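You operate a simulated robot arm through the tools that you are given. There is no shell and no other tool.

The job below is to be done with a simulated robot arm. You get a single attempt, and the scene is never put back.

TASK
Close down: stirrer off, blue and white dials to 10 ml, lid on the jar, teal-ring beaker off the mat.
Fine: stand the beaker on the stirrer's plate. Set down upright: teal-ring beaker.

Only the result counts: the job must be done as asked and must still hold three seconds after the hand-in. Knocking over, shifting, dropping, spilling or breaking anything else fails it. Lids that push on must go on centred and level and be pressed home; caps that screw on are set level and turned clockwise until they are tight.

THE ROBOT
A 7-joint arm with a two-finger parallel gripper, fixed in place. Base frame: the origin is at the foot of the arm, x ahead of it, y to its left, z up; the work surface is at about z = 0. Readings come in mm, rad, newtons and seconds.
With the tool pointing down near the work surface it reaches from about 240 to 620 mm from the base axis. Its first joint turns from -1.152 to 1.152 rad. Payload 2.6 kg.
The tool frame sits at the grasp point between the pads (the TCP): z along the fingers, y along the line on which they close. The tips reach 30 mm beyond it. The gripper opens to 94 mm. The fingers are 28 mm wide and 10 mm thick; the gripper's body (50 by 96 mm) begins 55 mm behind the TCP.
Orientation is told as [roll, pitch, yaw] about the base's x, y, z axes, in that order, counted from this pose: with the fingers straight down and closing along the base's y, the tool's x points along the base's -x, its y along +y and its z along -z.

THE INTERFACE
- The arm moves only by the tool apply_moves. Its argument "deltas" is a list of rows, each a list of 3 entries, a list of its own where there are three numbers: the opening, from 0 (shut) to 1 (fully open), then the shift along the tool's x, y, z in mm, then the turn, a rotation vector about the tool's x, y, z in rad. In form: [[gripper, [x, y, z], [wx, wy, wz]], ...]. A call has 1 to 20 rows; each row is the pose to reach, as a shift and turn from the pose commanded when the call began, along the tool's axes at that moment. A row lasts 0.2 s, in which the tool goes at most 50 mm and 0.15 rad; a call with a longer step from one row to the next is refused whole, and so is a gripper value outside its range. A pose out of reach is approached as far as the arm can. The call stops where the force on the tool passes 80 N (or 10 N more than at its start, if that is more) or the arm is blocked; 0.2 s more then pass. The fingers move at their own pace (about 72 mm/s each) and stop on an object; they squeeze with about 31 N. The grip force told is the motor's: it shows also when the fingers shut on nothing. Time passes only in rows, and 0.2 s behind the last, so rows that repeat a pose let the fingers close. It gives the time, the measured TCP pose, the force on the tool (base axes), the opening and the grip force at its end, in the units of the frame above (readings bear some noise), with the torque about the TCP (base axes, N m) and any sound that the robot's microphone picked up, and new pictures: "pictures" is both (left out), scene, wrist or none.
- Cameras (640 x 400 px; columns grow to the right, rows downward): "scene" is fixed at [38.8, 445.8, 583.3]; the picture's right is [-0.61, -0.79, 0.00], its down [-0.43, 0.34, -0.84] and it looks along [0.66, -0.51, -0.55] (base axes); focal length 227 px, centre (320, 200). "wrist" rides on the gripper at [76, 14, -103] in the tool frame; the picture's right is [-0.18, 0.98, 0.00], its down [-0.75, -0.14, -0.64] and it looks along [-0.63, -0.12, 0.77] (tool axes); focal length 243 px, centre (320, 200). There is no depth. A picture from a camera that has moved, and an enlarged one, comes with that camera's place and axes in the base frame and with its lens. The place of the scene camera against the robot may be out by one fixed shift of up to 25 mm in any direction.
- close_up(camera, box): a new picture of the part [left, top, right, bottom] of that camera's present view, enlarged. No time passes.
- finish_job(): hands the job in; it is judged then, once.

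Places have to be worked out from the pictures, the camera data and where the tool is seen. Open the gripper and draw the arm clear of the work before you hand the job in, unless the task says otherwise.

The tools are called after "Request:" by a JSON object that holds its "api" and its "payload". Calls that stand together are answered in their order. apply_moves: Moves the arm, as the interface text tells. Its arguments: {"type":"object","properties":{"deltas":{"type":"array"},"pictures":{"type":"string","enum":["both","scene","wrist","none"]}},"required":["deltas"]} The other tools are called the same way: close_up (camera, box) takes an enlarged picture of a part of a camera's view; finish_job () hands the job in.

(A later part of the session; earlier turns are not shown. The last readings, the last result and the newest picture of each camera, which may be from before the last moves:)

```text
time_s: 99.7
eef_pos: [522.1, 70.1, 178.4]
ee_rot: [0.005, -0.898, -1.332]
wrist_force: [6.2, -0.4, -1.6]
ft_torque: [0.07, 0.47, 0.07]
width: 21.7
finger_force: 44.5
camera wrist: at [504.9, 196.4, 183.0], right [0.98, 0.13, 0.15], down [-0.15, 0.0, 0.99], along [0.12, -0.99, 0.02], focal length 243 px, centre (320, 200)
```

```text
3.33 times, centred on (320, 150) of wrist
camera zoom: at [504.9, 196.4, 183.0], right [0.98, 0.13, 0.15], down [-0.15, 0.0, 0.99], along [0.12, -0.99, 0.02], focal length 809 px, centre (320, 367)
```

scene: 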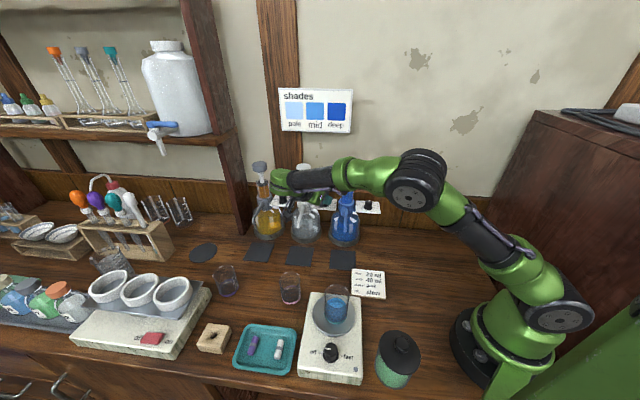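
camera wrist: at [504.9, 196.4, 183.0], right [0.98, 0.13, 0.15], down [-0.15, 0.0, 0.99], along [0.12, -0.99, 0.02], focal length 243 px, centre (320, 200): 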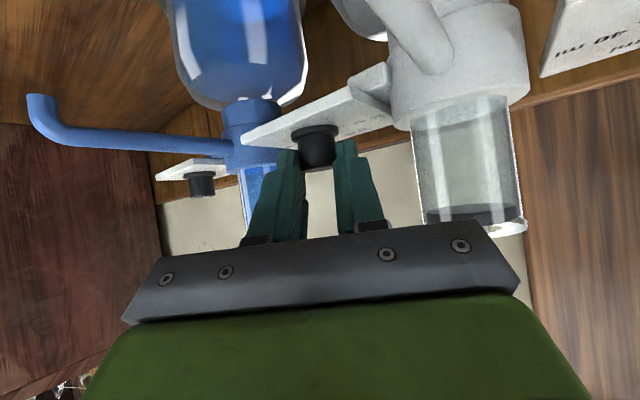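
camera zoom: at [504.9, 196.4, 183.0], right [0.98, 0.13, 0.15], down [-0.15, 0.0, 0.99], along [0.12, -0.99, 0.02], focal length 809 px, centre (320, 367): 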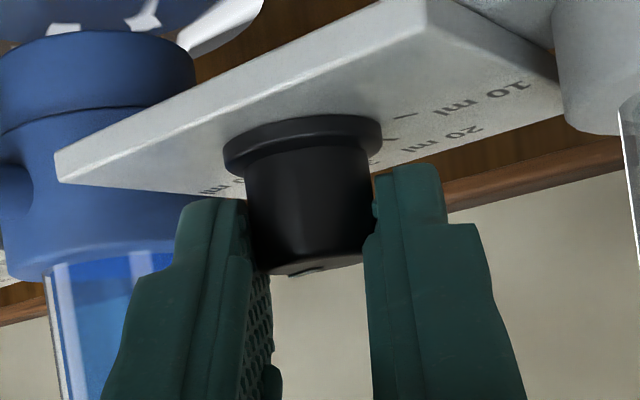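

The knob is gripped (21.7 mm), side force 6 N. I turn it counter-clockwise about its own axis in small steps, checking forces.

Request:
{"api": "apply_moves", "payload": {"deltas": [[0, [0, 0.2, 0], [0, 0, 0]], [0, [-0.03, -0.94, 0.04], [-0.0626, 0, -0.0498]], [0, [-0.11, -2.08, 0.14], [-0.1253, 0, -0.0995]], [0, [-0.25, -3.2, 0.32], [-0.1879, 0, -0.1493]], [0, [-0.25, -3.2, 0.32], [-0.1879, 0, -0.1493]]], "pictures": "wrist"}}

Request:
{"api": "close_up", "payload": {"camera": "wrist", "box": [240, 90, 400, 210]}}

```text
time_s: 100.9
eef_pos: [518.4, 67.4, 177.7]
ee_rot: [0.01, -0.898, -1.093]
wrist_force: [-1.7, 3.3, 6.0]
ft_torque: [0.41, 0.82, -0.03]
width: 21.6
finger_force: 44.9
camera wrist: at [472.1, 187.6, 182.9], right [0.92, 0.35, 0.15], down [-0.14, -0.04, 0.99], along [0.36, -0.93, 0.02], focal length 243 px, centre (320, 200)
```

wrist: 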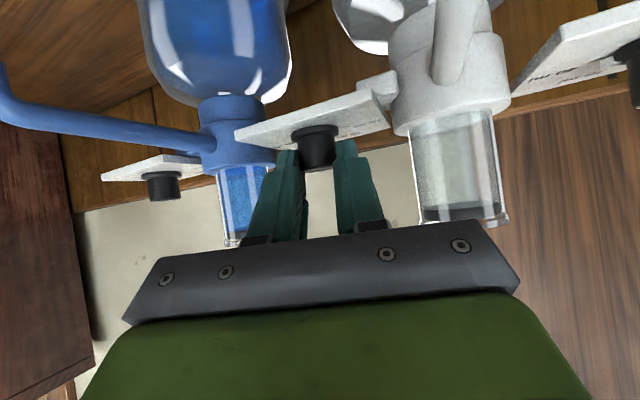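

```text
3.33 times, centred on (320, 150) of wrist
camera zoom: at [472.1, 187.6, 182.9], right [0.92, 0.35, 0.15], down [-0.14, -0.04, 0.99], along [0.36, -0.93, 0.02], focal length 809 px, centre (320, 367)
```

zoom: 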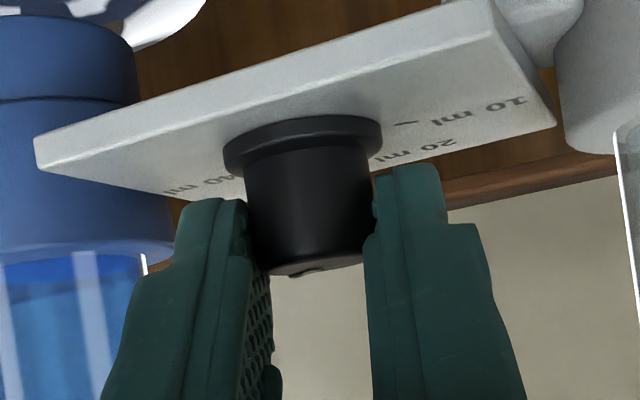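

The knob turns with the gripper and forces stay small (<7 N). I continue.

Request:
{"api": "apply_moves", "payload": {"deltas": [[0, [-0.04, -1.43, 0.06], [-0.0783, 0, -0.0622]], [0, [-0.18, -2.84, 0.22], [-0.1566, 0, -0.1244]], [0, [-0.4, -4.23, 0.5], [-0.2349, 0, -0.1866]], [0, [-0.4, -4.23, 0.5], [-0.2349, 0, -0.1866]]], "pictures": "none"}}

```text
time_s: 101.9
eef_pos: [516.5, 65.2, 178.4]
ee_rot: [0.005, -0.902, -0.794]
wrist_force: [9.6, -2.5, -2.5]
ft_torque: [-0.17, 0.14, 0.12]
width: 21.8
finger_force: 45.0
```

Request:
{"api": "apply_moves", "payload": {"deltas": [[0, [-0.12, 0.12, 0.16], [0, 0, 0]], [0, [-0.16, -1.31, 0.22], [-0.0783, 0, -0.0622]], [0, [-0.3, -2.72, 0.38], [-0.1566, 0, -0.1244]], [0, [-0.52, -4.11, 0.66], [-0.2349, 0, -0.1866]], [0, [-0.52, -4.11, 0.66], [-0.2349, 0, -0.1866]]], "pictures": "wrist"}}

Request:
{"api": "close_up", "payload": {"camera": "wrist", "box": [240, 90, 400, 210]}}

```text
time_s: 103.1
eef_pos: [513.0, 62.8, 177.8]
ee_rot: [0.007, -0.9, -0.492]
wrist_force: [-0.7, -0.5, 2.7]
ft_torque: [-0.19, 0.5, 0.0]
width: 21.4
finger_force: 44.9
camera wrist: at [406.6, 134.7, 182.5], right [0.56, 0.81, 0.15], down [-0.1, -0.11, 0.99], along [0.82, -0.57, 0.02], focal length 243 px, centre (320, 200)
```

wrist: 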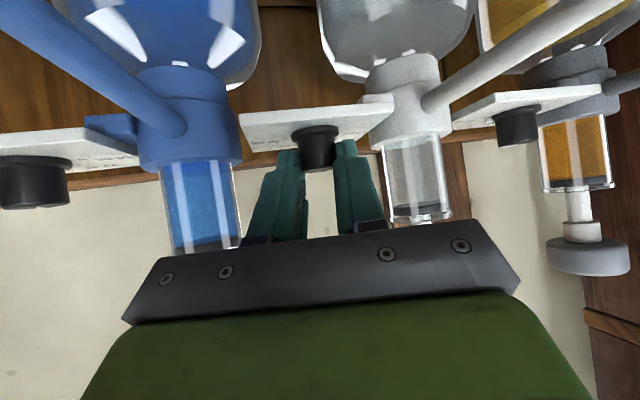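

```text
3.33 times, centred on (320, 150) of wrist
camera zoom: at [406.6, 134.7, 182.5], right [0.56, 0.81, 0.15], down [-0.1, -0.11, 0.99], along [0.82, -0.57, 0.02], focal length 809 px, centre (320, 367)
```

zoom: 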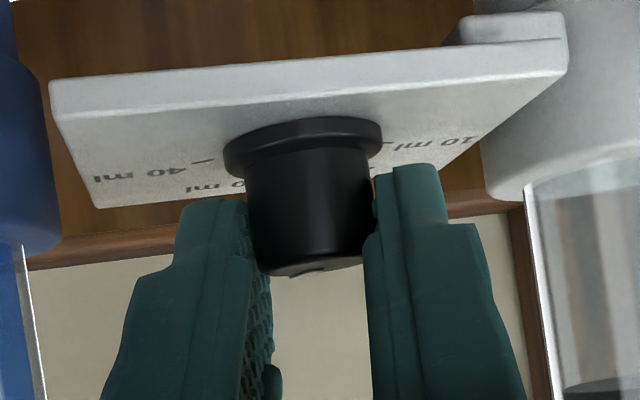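

Forces are nearly zero and clearances are fine. I continue the same turn by another 0.3 rad.

Request:
{"api": "apply_moves", "payload": {"deltas": [[0, [-0.04, -1.43, 0.06], [-0.0783, 0, -0.0622]], [0, [-0.18, -2.84, 0.22], [-0.1566, 0, -0.1244]], [0, [-0.4, -4.23, 0.5], [-0.2349, 0, -0.1866]], [0, [-0.4, -4.23, 0.5], [-0.2349, 0, -0.1866]]], "pictures": "wrist"}}

Request:
{"api": "close_up", "payload": {"camera": "wrist", "box": [240, 90, 400, 210]}}

Request:
{"api": "close_up", "payload": {"camera": "scene", "box": [270, 150, 390, 250]}}

```text
time_s: 104.1
eef_pos: [510.5, 58.7, 177.9]
ee_rot: [0.005, -0.902, -0.19]
wrist_force: [-27.0, 4.5, 14.4]
ft_torque: [-0.42, 1.23, 0.0]
width: 21.4
finger_force: 44.9
camera wrist: at [388.5, 95.9, 182.3], right [0.29, 0.94, 0.15], down [-0.06, -0.14, 0.99], along [0.95, -0.3, 0.02], focal length 243 px, centre (320, 200)
```

wrist: 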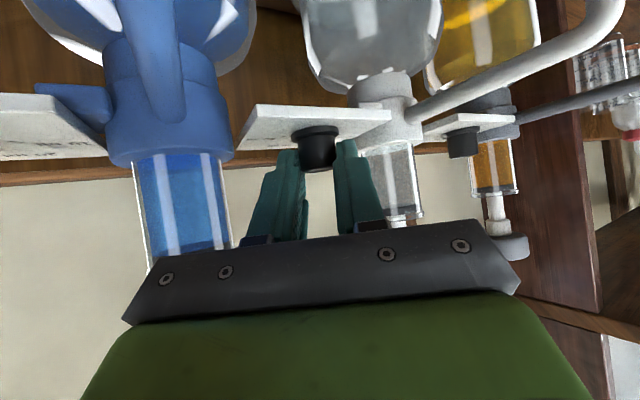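

```text
3.33 times, centred on (320, 150) of wrist
camera zoom: at [388.5, 95.9, 182.3], right [0.29, 0.94, 0.15], down [-0.06, -0.14, 0.99], along [0.95, -0.3, 0.02], focal length 809 px, centre (320, 367)
```

zoom: 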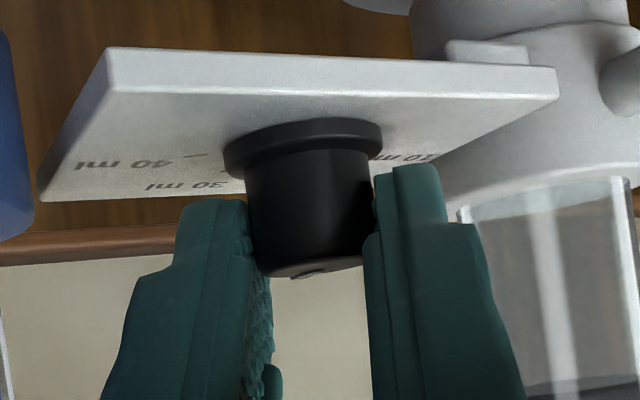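

```text
4.00 times, centred on (330, 200) of scene
camera zoom: at [38.7, 445.8, 583.3], right [-0.61, -0.79, 0.0], down [-0.43, 0.34, -0.84], along [0.66, -0.51, -0.55], focal length 907 px, centre (280, 200)
```

zoom: 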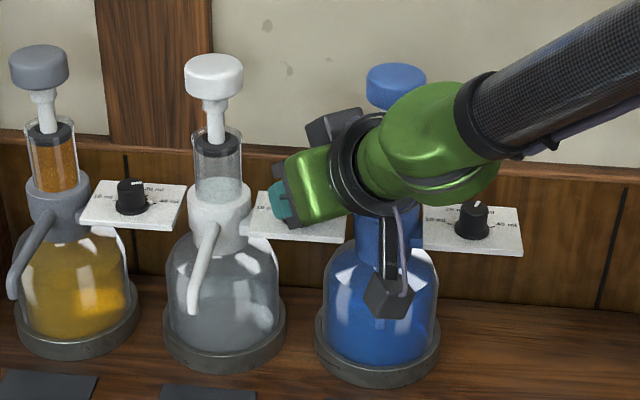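

Rotated 65° so far; the force rose to ~30 N at the end of this arc, so I relax it, open, and back off to re-grip.

Request:
{"api": "apply_moves", "payload": {"deltas": [[0, [0.14, 0, -0.6], [0, 0, 0]], [0, [0.14, 0, -0.6], [0, 0, 0]]], "pictures": "none"}}

```text
time_s: 104.7
eef_pos: [511.7, 58.7, 178.0]
ee_rot: [0.004, -0.901, -0.189]
wrist_force: [4.9, 5.4, -7.4]
ft_torque: [-0.05, 0.12, 0.1]
width: 21.5
finger_force: 45.2
```

Request:
{"api": "apply_moves", "payload": {"deltas": [[0.1, [0, 0.1, 0], [0, 0, 0]], [0.25, [0, 0.1, 0], [0, 0, 0]], [0.4, [0, 0.1, 0], [0, 0, 0]], [0.46, [0, 0.1, 0], [0, 0, 0]], [0.46, [0, 0.1, 0], [0, 0, 0]], [0.46, [0, 0.1, -20], [0, 0, 0]], [0.46, [0, 0.1, -40], [0, 0, 0]], [0.46, [0, 0.1, -60], [0, 0, 0]], [0.46, [0, 0.1, -60], [0, 0, 0]]], "pictures": "both"}}

Request:
{"api": "close_up", "payload": {"camera": "wrist", "box": [240, 60, 400, 180]}}

```text
time_s: 106.7
eef_pos: [464.6, 65.6, 215.2]
ee_rot: [0.006, -0.902, -0.192]
wrist_force: [0.2, -0.2, 0.1]
ft_torque: [-0.01, 0.01, 0.02]
width: 43.4
finger_force: 0.1
camera wrist: at [342.2, 103.9, 219.6], right [0.3, 0.94, 0.15], down [-0.06, -0.13, 0.99], along [0.95, -0.3, 0.02], focal length 243 px, centre (320, 200)
```

scene: 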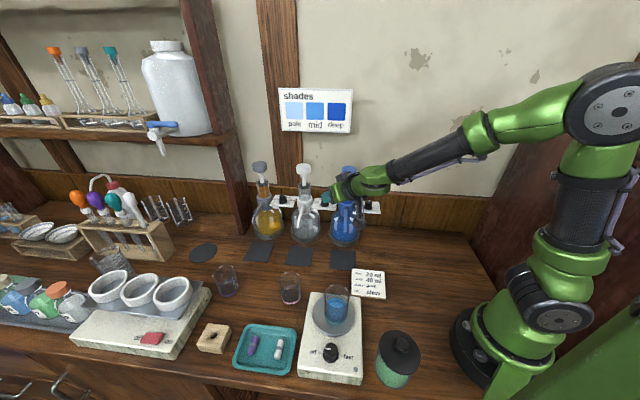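
wrist: 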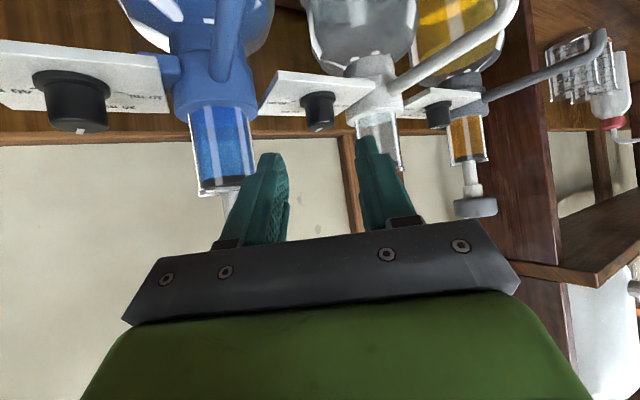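

```text
3.33 times, centred on (320, 120) of wrist
camera zoom: at [342.2, 103.9, 219.6], right [0.3, 0.94, 0.15], down [-0.06, -0.13, 0.99], along [0.95, -0.3, 0.02], focal length 809 px, centre (320, 467)
```

zoom: 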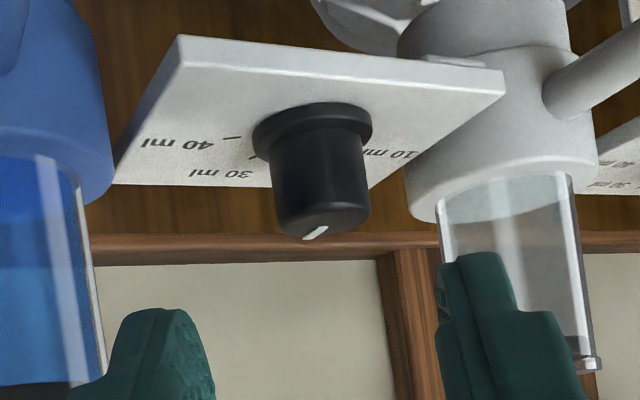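

The mark now points roughly inward (between 20 and 30), as expected. I swing the open gripper back around the knob axis for the second grip.

Request:
{"api": "apply_moves", "payload": {"deltas": [[0.46, [-0.37, 8.54, 0.47], [0.1096, 0, 0.0871]], [0.46, [-1.48, 16.91, 1.87], [0.2192, 0, 0.1742]], [0.46, [-3.31, 24.95, 4.17], [0.3289, 0, 0.2612]], [0.46, [-5.81, 32.5, 7.32], [0.4385, 0, 0.3483]], [0.46, [-8.95, 39.43, 11.27], [0.5481, 0, 0.4354]], [0.46, [-12.66, 45.57, 15.94], [0.6577, 0, 0.5225]], [0.46, [-16.86, 50.83, 21.23], [0.7673, 0, 0.6096]], [0.46, [-19.8, 53.68, 24.92], [0.8378, 0, 0.6655]], [0.46, [-19.8, 53.68, 24.92], [0.8378, 0, 0.6655]]], "pictures": "wrist"}}

Request:
{"api": "close_up", "payload": {"camera": "wrist", "box": [240, 60, 400, 180]}}

```text
time_s: 108.7
eef_pos: [505.7, 114.1, 215.7]
ee_rot: [0.005, -0.896, -1.268]
wrist_force: [0.3, 0.2, 0.3]
ft_torque: [-0.03, 0.01, 0.0]
width: 43.0
finger_force: 0.1
camera wrist: at [480.4, 239.1, 220.7], right [0.97, 0.19, 0.15], down [-0.15, -0.01, 0.99], along [0.19, -0.98, 0.01], focal length 243 px, centre (320, 200)
```

wrist: 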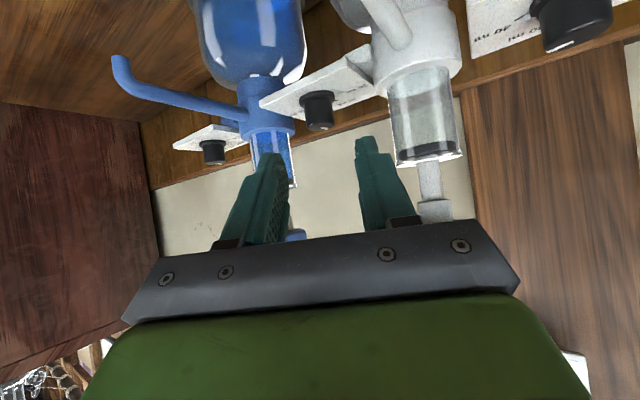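

```text
3.33 times, centred on (320, 120) of wrist
camera zoom: at [480.4, 239.1, 220.7], right [0.97, 0.19, 0.15], down [-0.15, -0.01, 0.99], along [0.19, -0.98, 0.01], focal length 809 px, centre (320, 467)
```

zoom: 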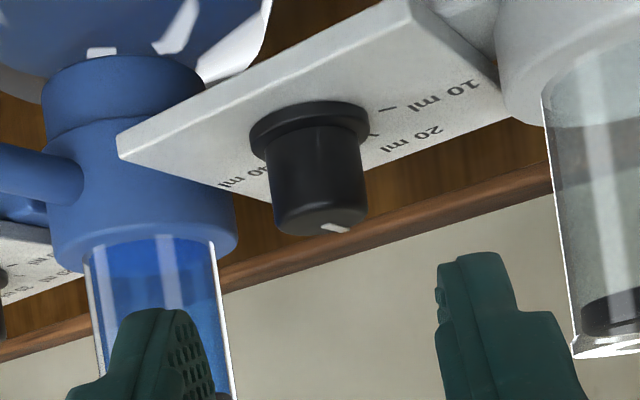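

Lateral offset is +0.4 mm; I correct and advance 60 mm onto the knob again.

Request:
{"api": "apply_moves", "payload": {"deltas": [[0.46, [0, 0.2, 15], [0, 0, 0]], [0.46, [0, 0.4, 30], [0, 0, 0]], [0.46, [0, 0.4, 45], [0, 0, 0]], [0.46, [0, 0.4, 60], [0, 0, 0]], [0.46, [0, 0.4, 60], [0, 0, 0]]], "pictures": "wrist"}}

Request:
{"api": "close_up", "payload": {"camera": "wrist", "box": [240, 90, 400, 210]}}

```text
time_s: 109.9
eef_pos: [521.5, 69.1, 178.1]
ee_rot: [0.005, -0.897, -1.263]
wrist_force: [-0.6, -1.0, 0.0]
ft_torque: [0.04, -0.01, -0.03]
width: 43.3
finger_force: 0.0
camera wrist: at [494.4, 194.3, 182.9], right [0.97, 0.19, 0.15], down [-0.15, -0.01, 0.99], along [0.19, -0.98, 0.02], focal length 243 px, centre (320, 200)
```

wrist: 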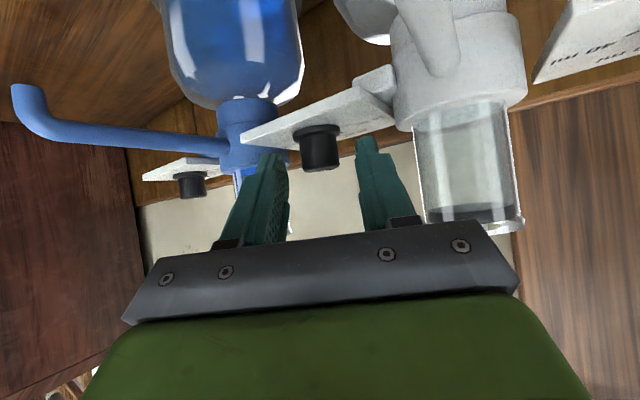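

```text
3.33 times, centred on (320, 150) of wrist
camera zoom: at [494.4, 194.3, 182.9], right [0.97, 0.19, 0.15], down [-0.15, -0.01, 0.99], along [0.19, -0.98, 0.02], focal length 809 px, centre (320, 367)
```

zoom: 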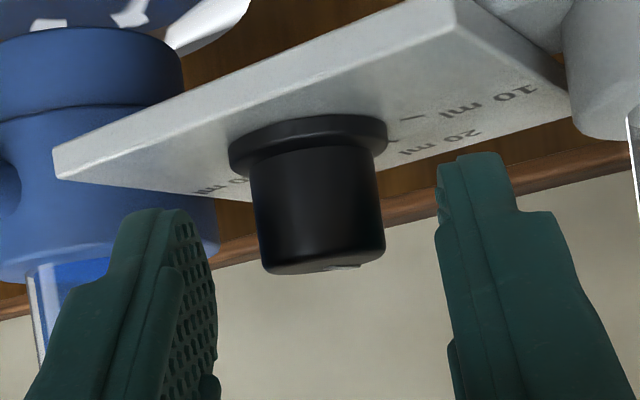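

Compared with the centred gripped view, the knob is ~1 mm to +y; I shift and close gently.

Request:
{"api": "apply_moves", "payload": {"deltas": [[0.42, [0, 1.1, 0], [0, 0, 0]], [0.36, [0, 1.1, 0], [0, 0, 0]], [0.31, [0, 1.1, 0], [0, 0, 0]], [0.28, [0, 1.1, 0], [0, 0, 0]], [0.26, [0, 1.1, 0], [0, 0, 0]], [0.24, [0, 1.1, 0], [0, 0, 0]], [0.2, [0, 1.1, 0], [0, 0, 0]], [0, [0, 1.1, 0], [0, 0, 0]], [0, [0, 1.1, 0], [0, 0, 0]]], "pictures": "wrist"}}

Request:
{"api": "close_up", "payload": {"camera": "wrist", "box": [240, 90, 400, 210]}}

```text
time_s: 111.9
eef_pos: [520.9, 68.8, 178.9]
ee_rot: [0.006, -0.896, -1.265]
wrist_force: [-13.7, -2.1, 3.6]
ft_torque: [-0.14, 0.34, -0.2]
width: 21.2
finger_force: 45.1
camera wrist: at [495.6, 195.0, 182.9], right [0.97, 0.19, 0.15], down [-0.15, -0.01, 0.99], along [0.19, -0.98, 0.01], focal length 243 px, centre (320, 200)
```

wrist: 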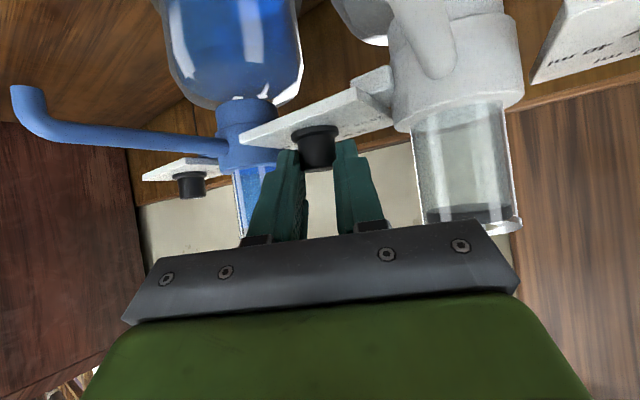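

```text
3.33 times, centred on (320, 150) of wrist
camera zoom: at [495.6, 195.0, 182.9], right [0.97, 0.19, 0.15], down [-0.15, -0.01, 0.99], along [0.19, -0.98, 0.01], focal length 809 px, centre (320, 367)
```

zoom: 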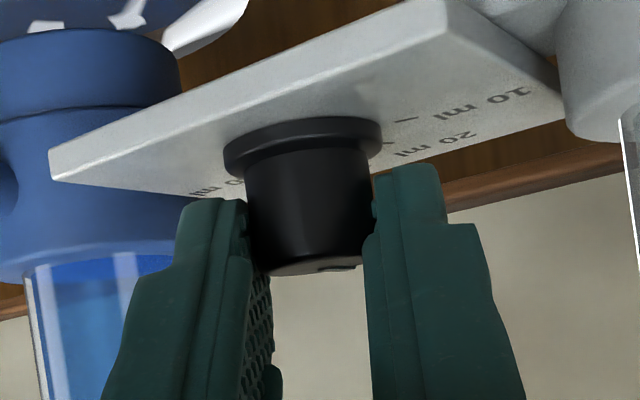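

Request:
{"api": "apply_moves", "payload": {"deltas": [[0, [0, -0.4, 0], [0, 0, 0]], [0, [-0.04, -1.83, 0.06], [-0.0783, 0, -0.0622]], [0, [-0.18, -3.24, 0.22], [-0.1566, 0, -0.1244]], [0, [-0.4, -4.63, 0.5], [-0.2349, 0, -0.1866]], [0, [-0.4, -4.63, 0.5], [-0.2349, 0, -0.1866]]], "pictures": "none"}}

```text
time_s: 113.1
eef_pos: [517.2, 67.6, 178.1]
ee_rot: [0.007, -0.899, -0.965]
wrist_force: [-19.6, 0.9, 8.0]
ft_torque: [0.22, 0.8, -0.22]
width: 21.3
finger_force: 44.6
```

Request:
{"api": "apply_moves", "payload": {"deltas": [[0, [0.07, -0.4, -0.33], [0, 0, 0]], [0, [0.03, -1.83, -0.27], [-0.0783, 0, -0.0622]], [0, [-0.11, -3.24, -0.11], [-0.1566, 0, -0.1244]], [0, [-0.33, -4.63, 0.17], [-0.2349, 0, -0.1866]], [0, [-0.33, -4.63, 0.17], [-0.2349, 0, -0.1866]]], "pictures": "none"}}

```text
time_s: 114.3
eef_pos: [513.7, 64.6, 176.6]
ee_rot: [0.003, -0.9, -0.66]
wrist_force: [4.1, -0.2, -11.3]
ft_torque: [0.11, 0.12, 0.0]
width: 21.6
finger_force: 45.2
```

Request:
{"api": "apply_moves", "payload": {"deltas": [[0, [0.2, 0, 0.15], [0, 0, 0]], [0, [0.16, -1.43, 0.21], [-0.0783, 0, -0.0622]], [0, [0.02, -2.84, 0.37], [-0.1566, 0, -0.1244]], [0, [-0.2, -4.23, 0.65], [-0.2349, 0, -0.1866]], [0, [-0.2, -4.23, 0.65], [-0.2349, 0, -0.1866]]], "pictures": "wrist"}}

Request:
{"api": "close_up", "payload": {"camera": "wrist", "box": [260, 110, 380, 180]}}

```text
time_s: 115.5
eef_pos: [511.8, 59.9, 178.4]
ee_rot: [0.004, -0.899, -0.36]
wrist_force: [4.9, -4.8, -13.8]
ft_torque: [-0.21, -0.07, 0.0]
width: 21.2
finger_force: 45.4
camera wrist: at [397.2, 119.0, 182.2], right [0.45, 0.88, 0.15], down [-0.08, -0.12, 0.99], along [0.89, -0.46, 0.02], focal length 243 px, centre (320, 200)
```

wrist: 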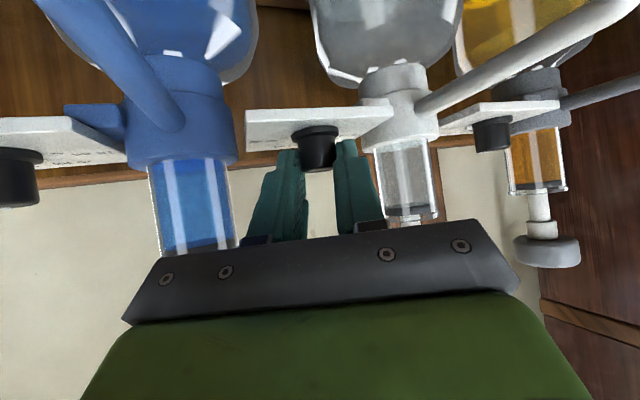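

```text
5.33 times, centred on (320, 145) of wrist
camera zoom: at [397.2, 119.0, 182.2], right [0.45, 0.88, 0.15], down [-0.08, -0.12, 0.99], along [0.89, -0.46, 0.02], focal length 1294 px, centre (320, 493)
```

zoom: 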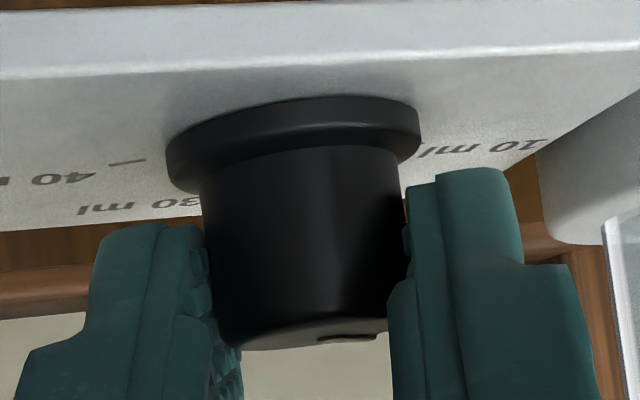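

Total turn so far ≈ 117°. I add a small amount to reach about 120°, then release to check the pointer against the 10 ml tick.

Request:
{"api": "apply_moves", "payload": {"deltas": [[0, [0.14, 0, 0.3], [0, 0, 0]], [0, [0.13, -0.7, 0.3], [-0.0392, 0, -0.0311]], [0, [0.13, -0.7, 0.3], [-0.0392, 0, -0.0311]]], "pictures": "none"}}

Request:
{"api": "apply_moves", "payload": {"deltas": [[0.1, [0, 0, 0], [0, 0, 0]], [0.25, [0, 0, 0], [0, 0, 0]], [0.4, [0, 0, 0], [0, 0, 0]], [0.46, [0, 0, 0], [0, 0, 0]], [0.46, [0, 0, 0], [0, 0, 0]], [0.46, [0, 0, -20], [0, 0, 0]], [0.46, [0, 0, -40], [0, 0, 0]], [0.46, [0, 0, -60], [0, 0, 0]], [0.46, [0, 0, -60], [0, 0, 0]]], "pictures": "both"}}

Request:
{"api": "close_up", "payload": {"camera": "wrist", "box": [260, 60, 380, 130]}}

Request:
{"api": "close_up", "payload": {"camera": "scene", "box": [300, 180, 370, 220]}}

```text
time_s: 116.3
eef_pos: [511.8, 60.5, 177.7]
ee_rot: [0.007, -0.9, -0.315]
wrist_force: [-25.2, -3.4, 5.4]
ft_torque: [-0.4, 0.07, -0.17]
width: 21.7
finger_force: 45.2
```

```text
time_s: 118.3
eef_pos: [465.5, 75.6, 216.6]
ee_rot: [0.006, -0.902, -0.313]
wrist_force: [-0.6, 0.1, -0.2]
ft_torque: [-0.01, -0.02, -0.02]
width: 43.3
finger_force: 0.1
camera wrist: at [348.7, 126.9, 220.4], right [0.41, 0.9, 0.15], down [-0.08, -0.13, 0.99], along [0.91, -0.41, 0.02], focal length 243 px, centre (320, 200)
```

scene: 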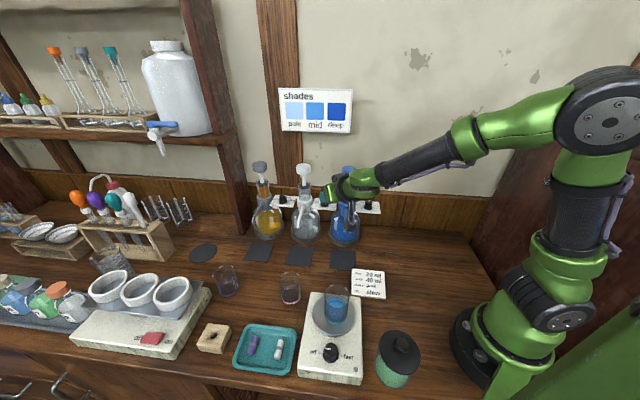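
wrist: 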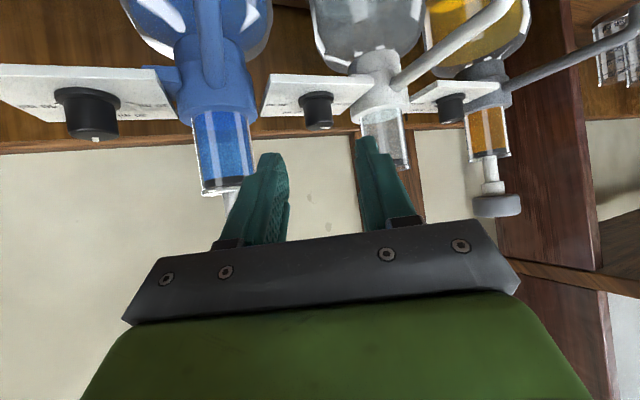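

```text
5.33 times, centred on (320, 95) of wrist
camera zoom: at [348.7, 126.9, 220.4], right [0.41, 0.9, 0.15], down [-0.08, -0.13, 0.99], along [0.91, -0.41, 0.02], focal length 1294 px, centre (320, 760)
```

zoom: 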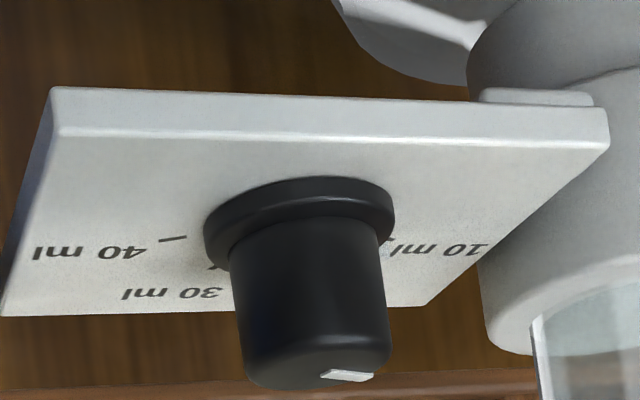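

```text
9.14 times, centred on (335, 200) of scene
camera zoom: at [38.8, 445.8, 583.3], right [-0.61, -0.79, 0.0], down [-0.43, 0.34, -0.84], along [0.66, -0.51, -0.55], focal length 2073 px, centre (183, 200)
```

zoom: 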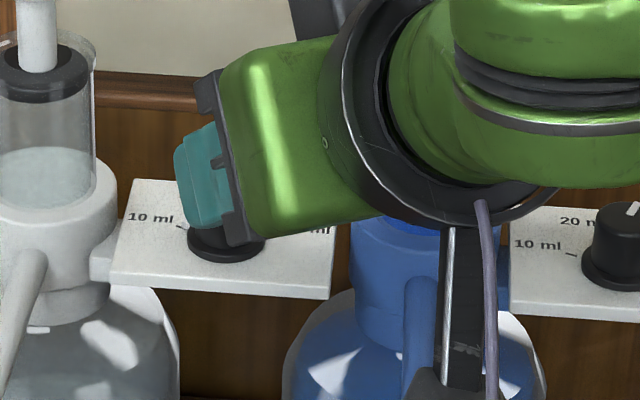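

The wrist view is too flat to judge the pointer. I move on to the start pose for the blue dial, which also clears the scene camera's view of the white dial.

Request:
{"api": "apply_moves", "payload": {"deltas": [[0.46, [3.2, -11.4, -3.8], [0.108, 0, 0.0859]], [0.46, [6.5, -22.8, -7.7], [0.2163, 0, 0.1717]], [0.46, [9.7, -34.2, -11.5], [0.3244, 0, 0.2576]], [0.46, [12.9, -45.6, -15.4], [0.4326, 0, 0.3434]], [0.46, [16.1, -57, -19.2], [0.5407, 0, 0.4293]], [0.46, [19.4, -68.4, -23.1], [0.6489, 0, 0.5151]], [0.46, [22.6, -79.8, -26.9], [0.757, 0, 0.601]], [0.46, [22.6, -79.8, -26.9], [0.757, 0, 0.601]]], "pictures": "both"}}

Request:
{"api": "close_up", "payload": {"camera": "wrist", "box": [240, 60, 400, 180]}}

Request:
{"api": "close_up", "payload": {"camera": "scene", "box": [300, 180, 370, 220]}}

```text
time_s: 120.1
eef_pos: [410.2, 10.0, 214.4]
ee_rot: [0.005, -0.897, -1.281]
wrist_force: [-0.7, 0.6, 0.7]
ft_torque: [0.0, 0.0, -0.02]
width: 43.1
finger_force: 0.0
camera wrist: at [385.4, 135.9, 219.2], right [0.97, 0.17, 0.15], down [-0.15, -0.01, 0.99], along [0.17, -0.98, 0.02], focal length 243 px, centre (320, 200)
```

scene: 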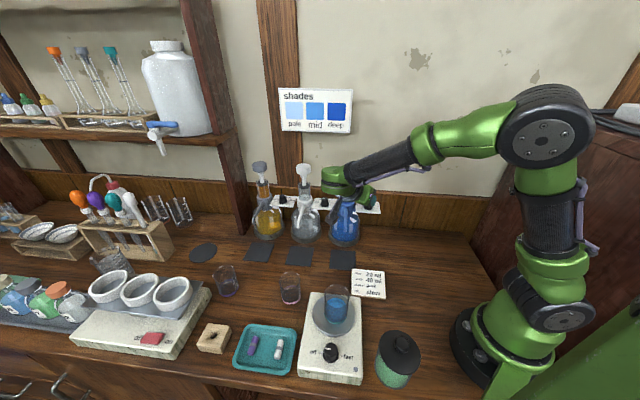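
wrist: 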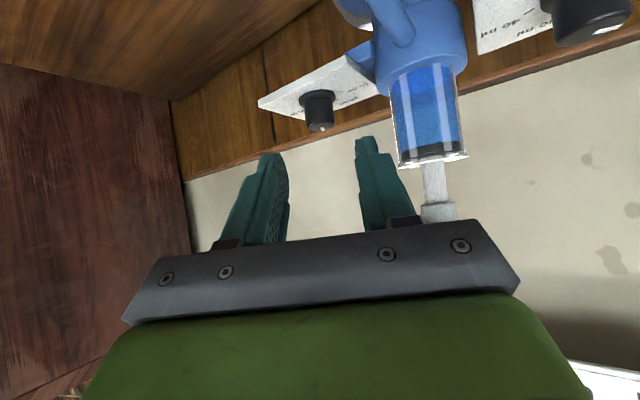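

```text
3.33 times, centred on (320, 120) of wrist
camera zoom: at [385.4, 135.9, 219.2], right [0.97, 0.17, 0.15], down [-0.15, -0.01, 0.99], along [0.17, -0.98, 0.02], focal length 809 px, centre (320, 467)
```

zoom: 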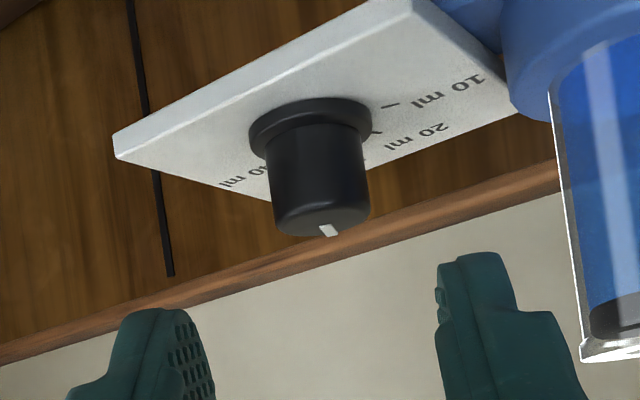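

```text
9.14 times, centred on (335, 200) of scene
camera zoom: at [38.8, 445.8, 583.3], right [-0.61, -0.79, 0.0], down [-0.43, 0.34, -0.84], along [0.66, -0.51, -0.55], focal length 2073 px, centre (183, 200)
```

zoom: 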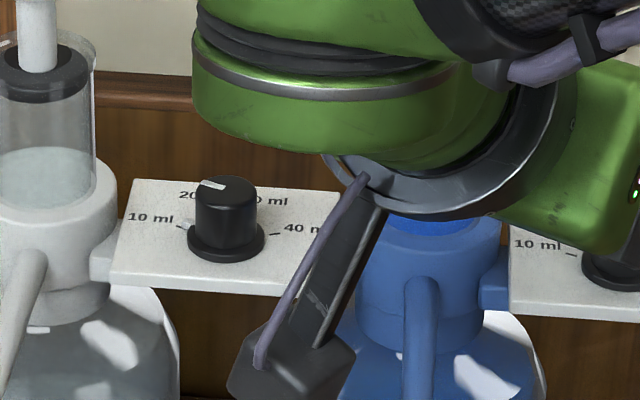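

Request:
{"api": "close_up", "payload": {"camera": "scene", "box": [310, 192, 342, 212]}}

Request:
{"api": "close_up", "payload": {"camera": "scene", "box": [268, 186, 300, 206]}}

```text
16.00 times, centred on (326, 202) of scene
camera zoom: at [38.8, 445.8, 583.3], right [-0.61, -0.79, 0.0], down [-0.43, 0.34, -0.84], along [0.66, -0.51, -0.55], focal length 3628 px, centre (224, 168)
```

zoom: 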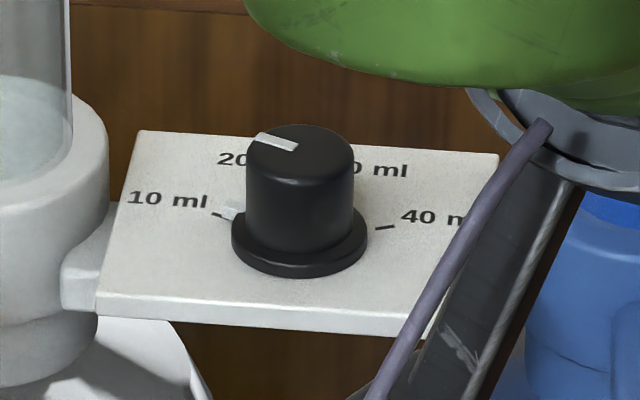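

```text
16.00 times, centred on (284, 196) of scene
camera zoom: at [38.8, 445.8, 583.3], right [-0.61, -0.79, 0.0], down [-0.43, 0.34, -0.84], along [0.66, -0.51, -0.55], focal length 3628 px, centre (896, 264)
```

zoom: 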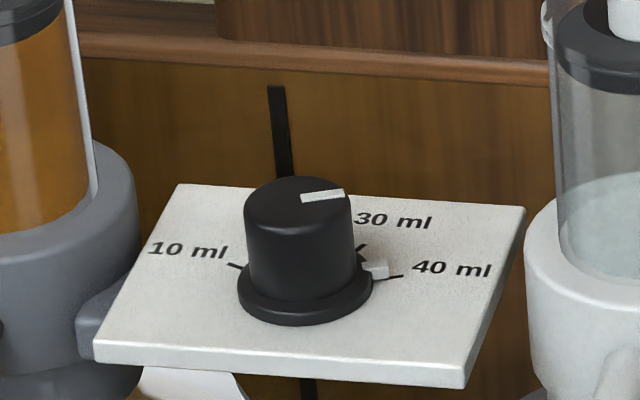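

White's pointer nib sits at the 10 ml tick as far as this view shows; I'll verify from above later. The blue dial is lined up between the fingers, so I advance 60 mm with a 1 mm lateral correction.

Request:
{"api": "apply_moves", "payload": {"deltas": [[0.46, [0, 0.4, 15], [0, 0, 0]], [0.46, [0, 0.8, 30], [0, 0, 0]], [0.46, [0, 1.0, 45], [0, 0, 0]], [0.46, [0, 1.0, 60], [0, 0, 0]], [0.46, [0, 1.0, 60], [0, 0, 0]]], "pictures": "wrist"}}

Request:
{"api": "close_up", "payload": {"camera": "wrist", "box": [240, 90, 400, 210]}}

```text
time_s: 121.3
eef_pos: [425.1, -36.2, 176.2]
ee_rot: [0.005, -0.898, -1.278]
wrist_force: [0.2, 0.1, -0.2]
ft_torque: [-0.03, 0.04, 0.0]
width: 43.2
finger_force: 0.0
camera wrist: at [401.2, 89.9, 181.8], right [0.97, 0.18, 0.15], down [-0.15, -0.01, 0.99], along [0.18, -0.98, 0.01], focal length 243 px, centre (320, 200)
```

wrist: 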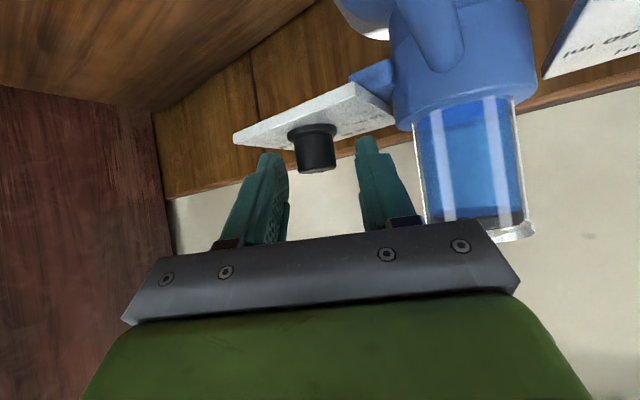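

```text
3.33 times, centred on (320, 150) of wrist
camera zoom: at [401.2, 89.9, 181.8], right [0.97, 0.18, 0.15], down [-0.15, -0.01, 0.99], along [0.18, -0.98, 0.01], focal length 809 px, centre (320, 367)
```

zoom: 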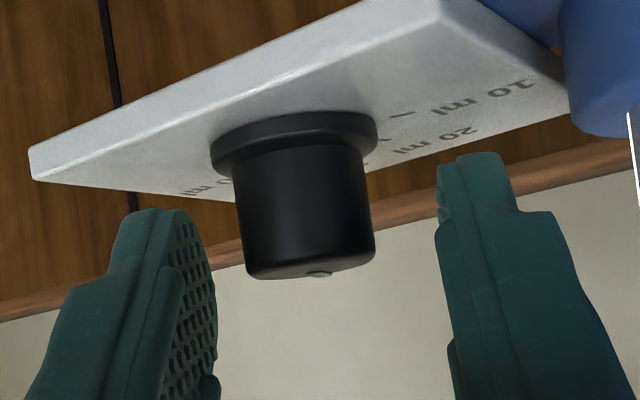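

The blue knob is ~8 mm nearer than planned and 0.75 mm to −y (Kb ≈ (425.7, −43.1)). I back off accordingly to get the same grip geometry as on white.

Request:
{"api": "apply_moves", "payload": {"deltas": [[0.46, [1.9, -0.4, -3.5], [0, 0, 0]], [0.46, [3.7, -0.75, -7.0], [0, 0, 0]], [0.46, [3.7, -0.75, -7.0], [0, 0, 0]]], "pictures": "wrist"}}

Request:
{"api": "close_up", "payload": {"camera": "wrist", "box": [240, 90, 400, 210]}}

```text
time_s: 122.1
eef_pos: [422.2, -28.5, 178.9]
ee_rot: [0.007, -0.898, -1.28]
wrist_force: [0.4, 0.3, 0.0]
ft_torque: [0.0, -0.02, -0.02]
width: 43.1
finger_force: 0.1
camera wrist: at [398.3, 97.4, 182.9], right [0.97, 0.18, 0.15], down [-0.15, -0.01, 0.99], along [0.18, -0.98, 0.02], focal length 243 px, centre (320, 200)
```

wrist: 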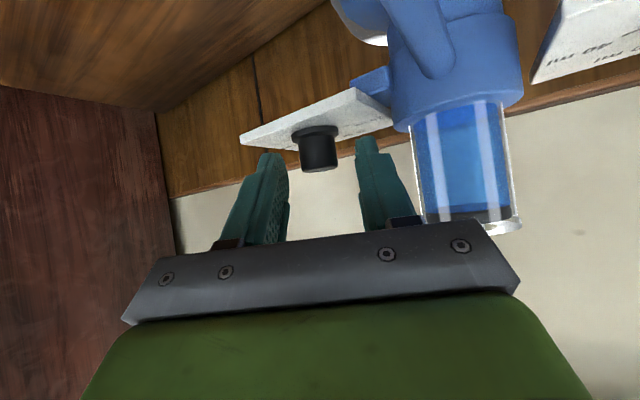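

```text
3.33 times, centred on (320, 150) of wrist
camera zoom: at [398.3, 97.4, 182.9], right [0.97, 0.18, 0.15], down [-0.15, -0.01, 0.99], along [0.18, -0.98, 0.02], focal length 809 px, centre (320, 367)
```

zoom: 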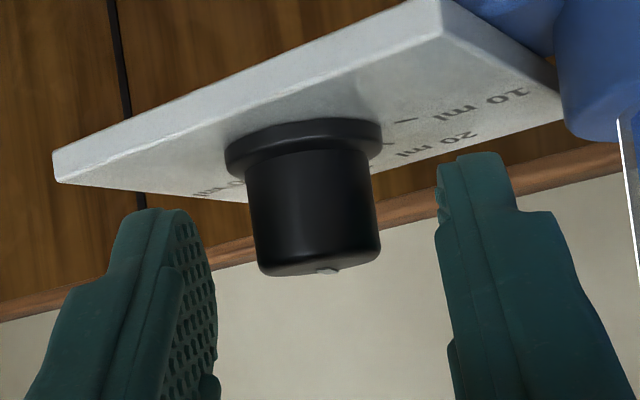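

The view now matches the centred reference. I close gently on the blue knob.

Request:
{"api": "apply_moves", "payload": {"deltas": [[0.42, [0, 0.1, 0], [0, 0, 0]], [0.36, [0, 0.1, 0], [0, 0, 0]], [0.31, [0, 0.1, 0], [0, 0, 0]], [0.28, [0, 0.1, 0], [0, 0, 0]], [0.26, [0, 0.1, 0], [0, 0, 0]], [0.24, [0, 0.1, 0], [0, 0, 0]], [0.2, [0, 0.1, 0], [0, 0, 0]], [0, [0, 0.1, 0], [0, 0, 0]], [0, [0, 0.1, 0], [0, 0, 0]]], "pictures": "wrist"}}

Request:
{"api": "close_up", "payload": {"camera": "wrist", "box": [240, 90, 400, 210]}}

```text
time_s: 124.1
eef_pos: [422.7, -29.4, 177.3]
ee_rot: [0.005, -0.898, -1.276]
wrist_force: [5.5, -0.6, -2.4]
ft_torque: [0.07, 0.52, 0.05]
width: 21.3
finger_force: 45.0
camera wrist: at [398.1, 97.4, 182.8], right [0.97, 0.18, 0.15], down [-0.15, -0.01, 0.99], along [0.18, -0.98, 0.02], focal length 243 px, centre (320, 200)
```

wrist: 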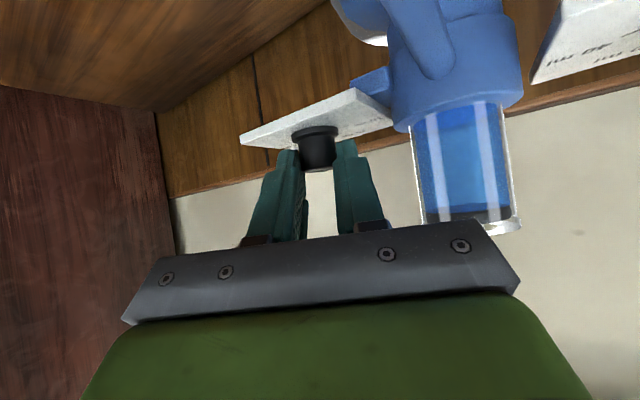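

```text
3.33 times, centred on (320, 150) of wrist
camera zoom: at [398.1, 97.4, 182.8], right [0.97, 0.18, 0.15], down [-0.15, -0.01, 0.99], along [0.18, -0.98, 0.02], focal length 809 px, centre (320, 367)
```

zoom: 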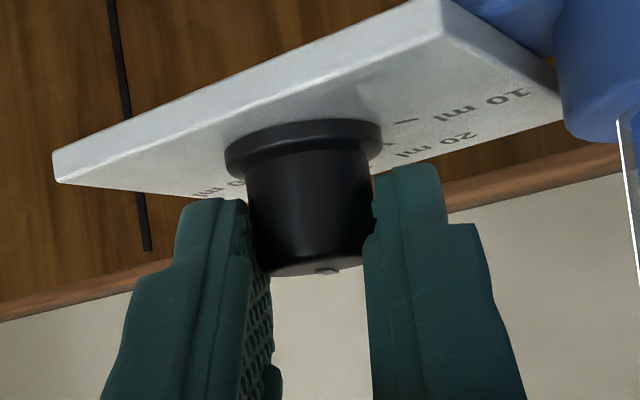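

Request:
{"api": "apply_moves", "payload": {"deltas": [[0, [0, 0.15, 0], [0, 0, 0]], [0, [-0.04, -1.28, 0.06], [-0.0783, 0, -0.0622]], [0, [-0.18, -2.69, 0.22], [-0.1566, 0, -0.1244]], [0, [-0.4, -4.08, 0.5], [-0.2349, 0, -0.1866]], [0, [-0.4, -4.08, 0.5], [-0.2349, 0, -0.1866]]], "pictures": "none"}}

```text
time_s: 125.3
eef_pos: [418.2, -31.3, 177.7]
ee_rot: [0.008, -0.901, -0.98]
wrist_force: [-3.4, -2.0, 10.0]
ft_torque: [-0.6, 0.36, -0.06]
width: 21.6
finger_force: 44.8
```

Request:
{"api": "apply_moves", "payload": {"deltas": [[0, [-0.15, -0.1, -0.12], [0, 0, 0]], [0, [-0.19, -1.53, -0.06], [-0.0783, 0, -0.0622]], [0, [-0.33, -2.94, 0.1], [-0.1566, 0, -0.1244]], [0, [-0.55, -4.33, 0.38], [-0.2349, 0, -0.1866]], [0, [-0.55, -4.33, 0.38], [-0.2349, 0, -0.1866]]], "pictures": "none"}}

```text
time_s: 126.5
eef_pos: [414.3, -33.1, 177.4]
ee_rot: [0.008, -0.9, -0.678]
wrist_force: [15.9, -8.8, -0.9]
ft_torque: [-0.63, 0.1, 0.08]
width: 21.3
finger_force: 45.0
```

Request:
{"api": "apply_moves", "payload": {"deltas": [[0, [-0.28, 0.08, 0.35], [0, 0, 0]], [0, [-0.32, -1.35, 0.41], [-0.0783, 0, -0.0622]], [0, [-0.46, -2.76, 0.57], [-0.1566, 0, -0.1244]], [0, [-0.68, -4.15, 0.85], [-0.2349, 0, -0.1866]], [0, [-0.68, -4.15, 0.85], [-0.2349, 0, -0.1866]]], "pictures": "wrist"}}

Request:
{"api": "close_up", "payload": {"camera": "wrist", "box": [240, 90, 400, 210]}}

```text
time_s: 127.7
eef_pos: [411.7, -36.3, 177.7]
ee_rot: [0.003, -0.899, -0.379]
wrist_force: [2.0, -9.2, -4.0]
ft_torque: [-0.89, -0.07, -0.14]
width: 21.5
finger_force: 44.7
camera wrist: at [298.3, 22.6, 182.4], right [0.47, 0.87, 0.15], down [-0.08, -0.12, 0.99], along [0.88, -0.47, 0.02], focal length 243 px, centre (320, 200)
```

wrist: 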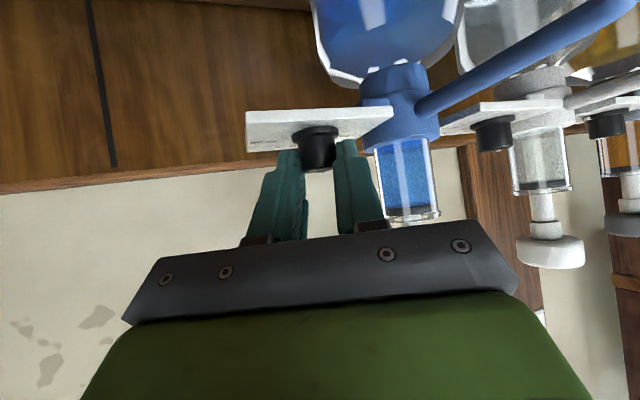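

```text
3.33 times, centred on (320, 150) of wrist
camera zoom: at [298.3, 22.6, 182.4], right [0.47, 0.87, 0.15], down [-0.08, -0.12, 0.99], along [0.88, -0.47, 0.02], focal length 809 px, centre (320, 367)
```

zoom: 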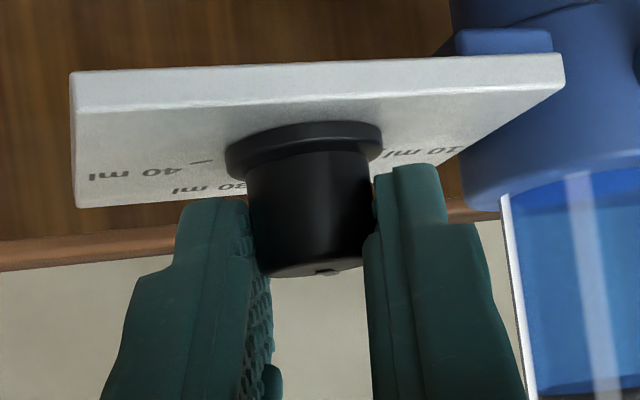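

Request:
{"api": "apply_moves", "payload": {"deltas": [[0, [-0.08, -0.2, 0.1], [0, 0, 0]], [0, [-0.12, -1.63, 0.16], [-0.0783, 0, -0.0622]], [0, [-0.26, -3.04, 0.32], [-0.1566, 0, -0.1244]], [0, [-0.48, -4.43, 0.6], [-0.2349, 0, -0.1866]], [0, [-0.48, -4.43, 0.6], [-0.2349, 0, -0.1866]]], "pictures": "none"}}

```text
time_s: 128.9
eef_pos: [414.2, -41.6, 175.4]
ee_rot: [-0.018, -0.904, -0.133]
wrist_force: [-6.5, -1.0, 6.2]
ft_torque: [0.63, -0.03, -0.03]
width: 21.4
finger_force: 44.6
out of reach, approached as far as the arm can: row 4, 5
stopped in row 5: the force on the tool passed its limit at 89 N (the readings are from after the stop); the commanded pose is now the measured one
```

The arm hit its reach limit near yaw −0.13 and the force peaked; it has stopped and relaxed. I check the picture before doing anything else.

Request:
{"api": "close_up", "payload": {"camera": "wrist", "box": [180, 40, 460, 220]}}

Request:
{"api": "close_up", "payload": {"camera": "scene", "box": [240, 150, 400, 260]}}

```text
2.22 times, centred on (320, 130) of wrist
camera zoom: at [290.9, -8.5, 180.1], right [0.26, 0.96, 0.13], down [-0.06, -0.12, 0.99], along [0.96, -0.26, 0.02], focal length 539 px, centre (320, 356)
```

zoom: 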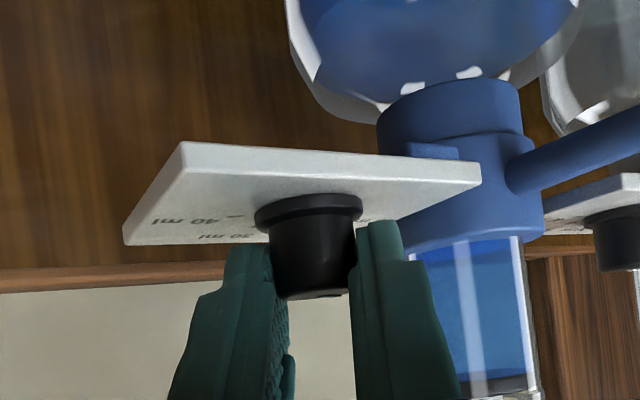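

```text
3.64 times, centred on (320, 205) of scene
camera zoom: at [38.7, 445.8, 583.3], right [-0.61, -0.79, 0.0], down [-0.43, 0.34, -0.84], along [0.66, -0.51, -0.55], focal length 824 px, centre (320, 182)
```

zoom: 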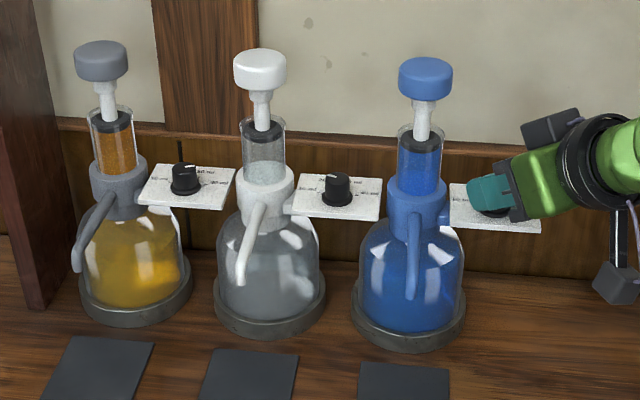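

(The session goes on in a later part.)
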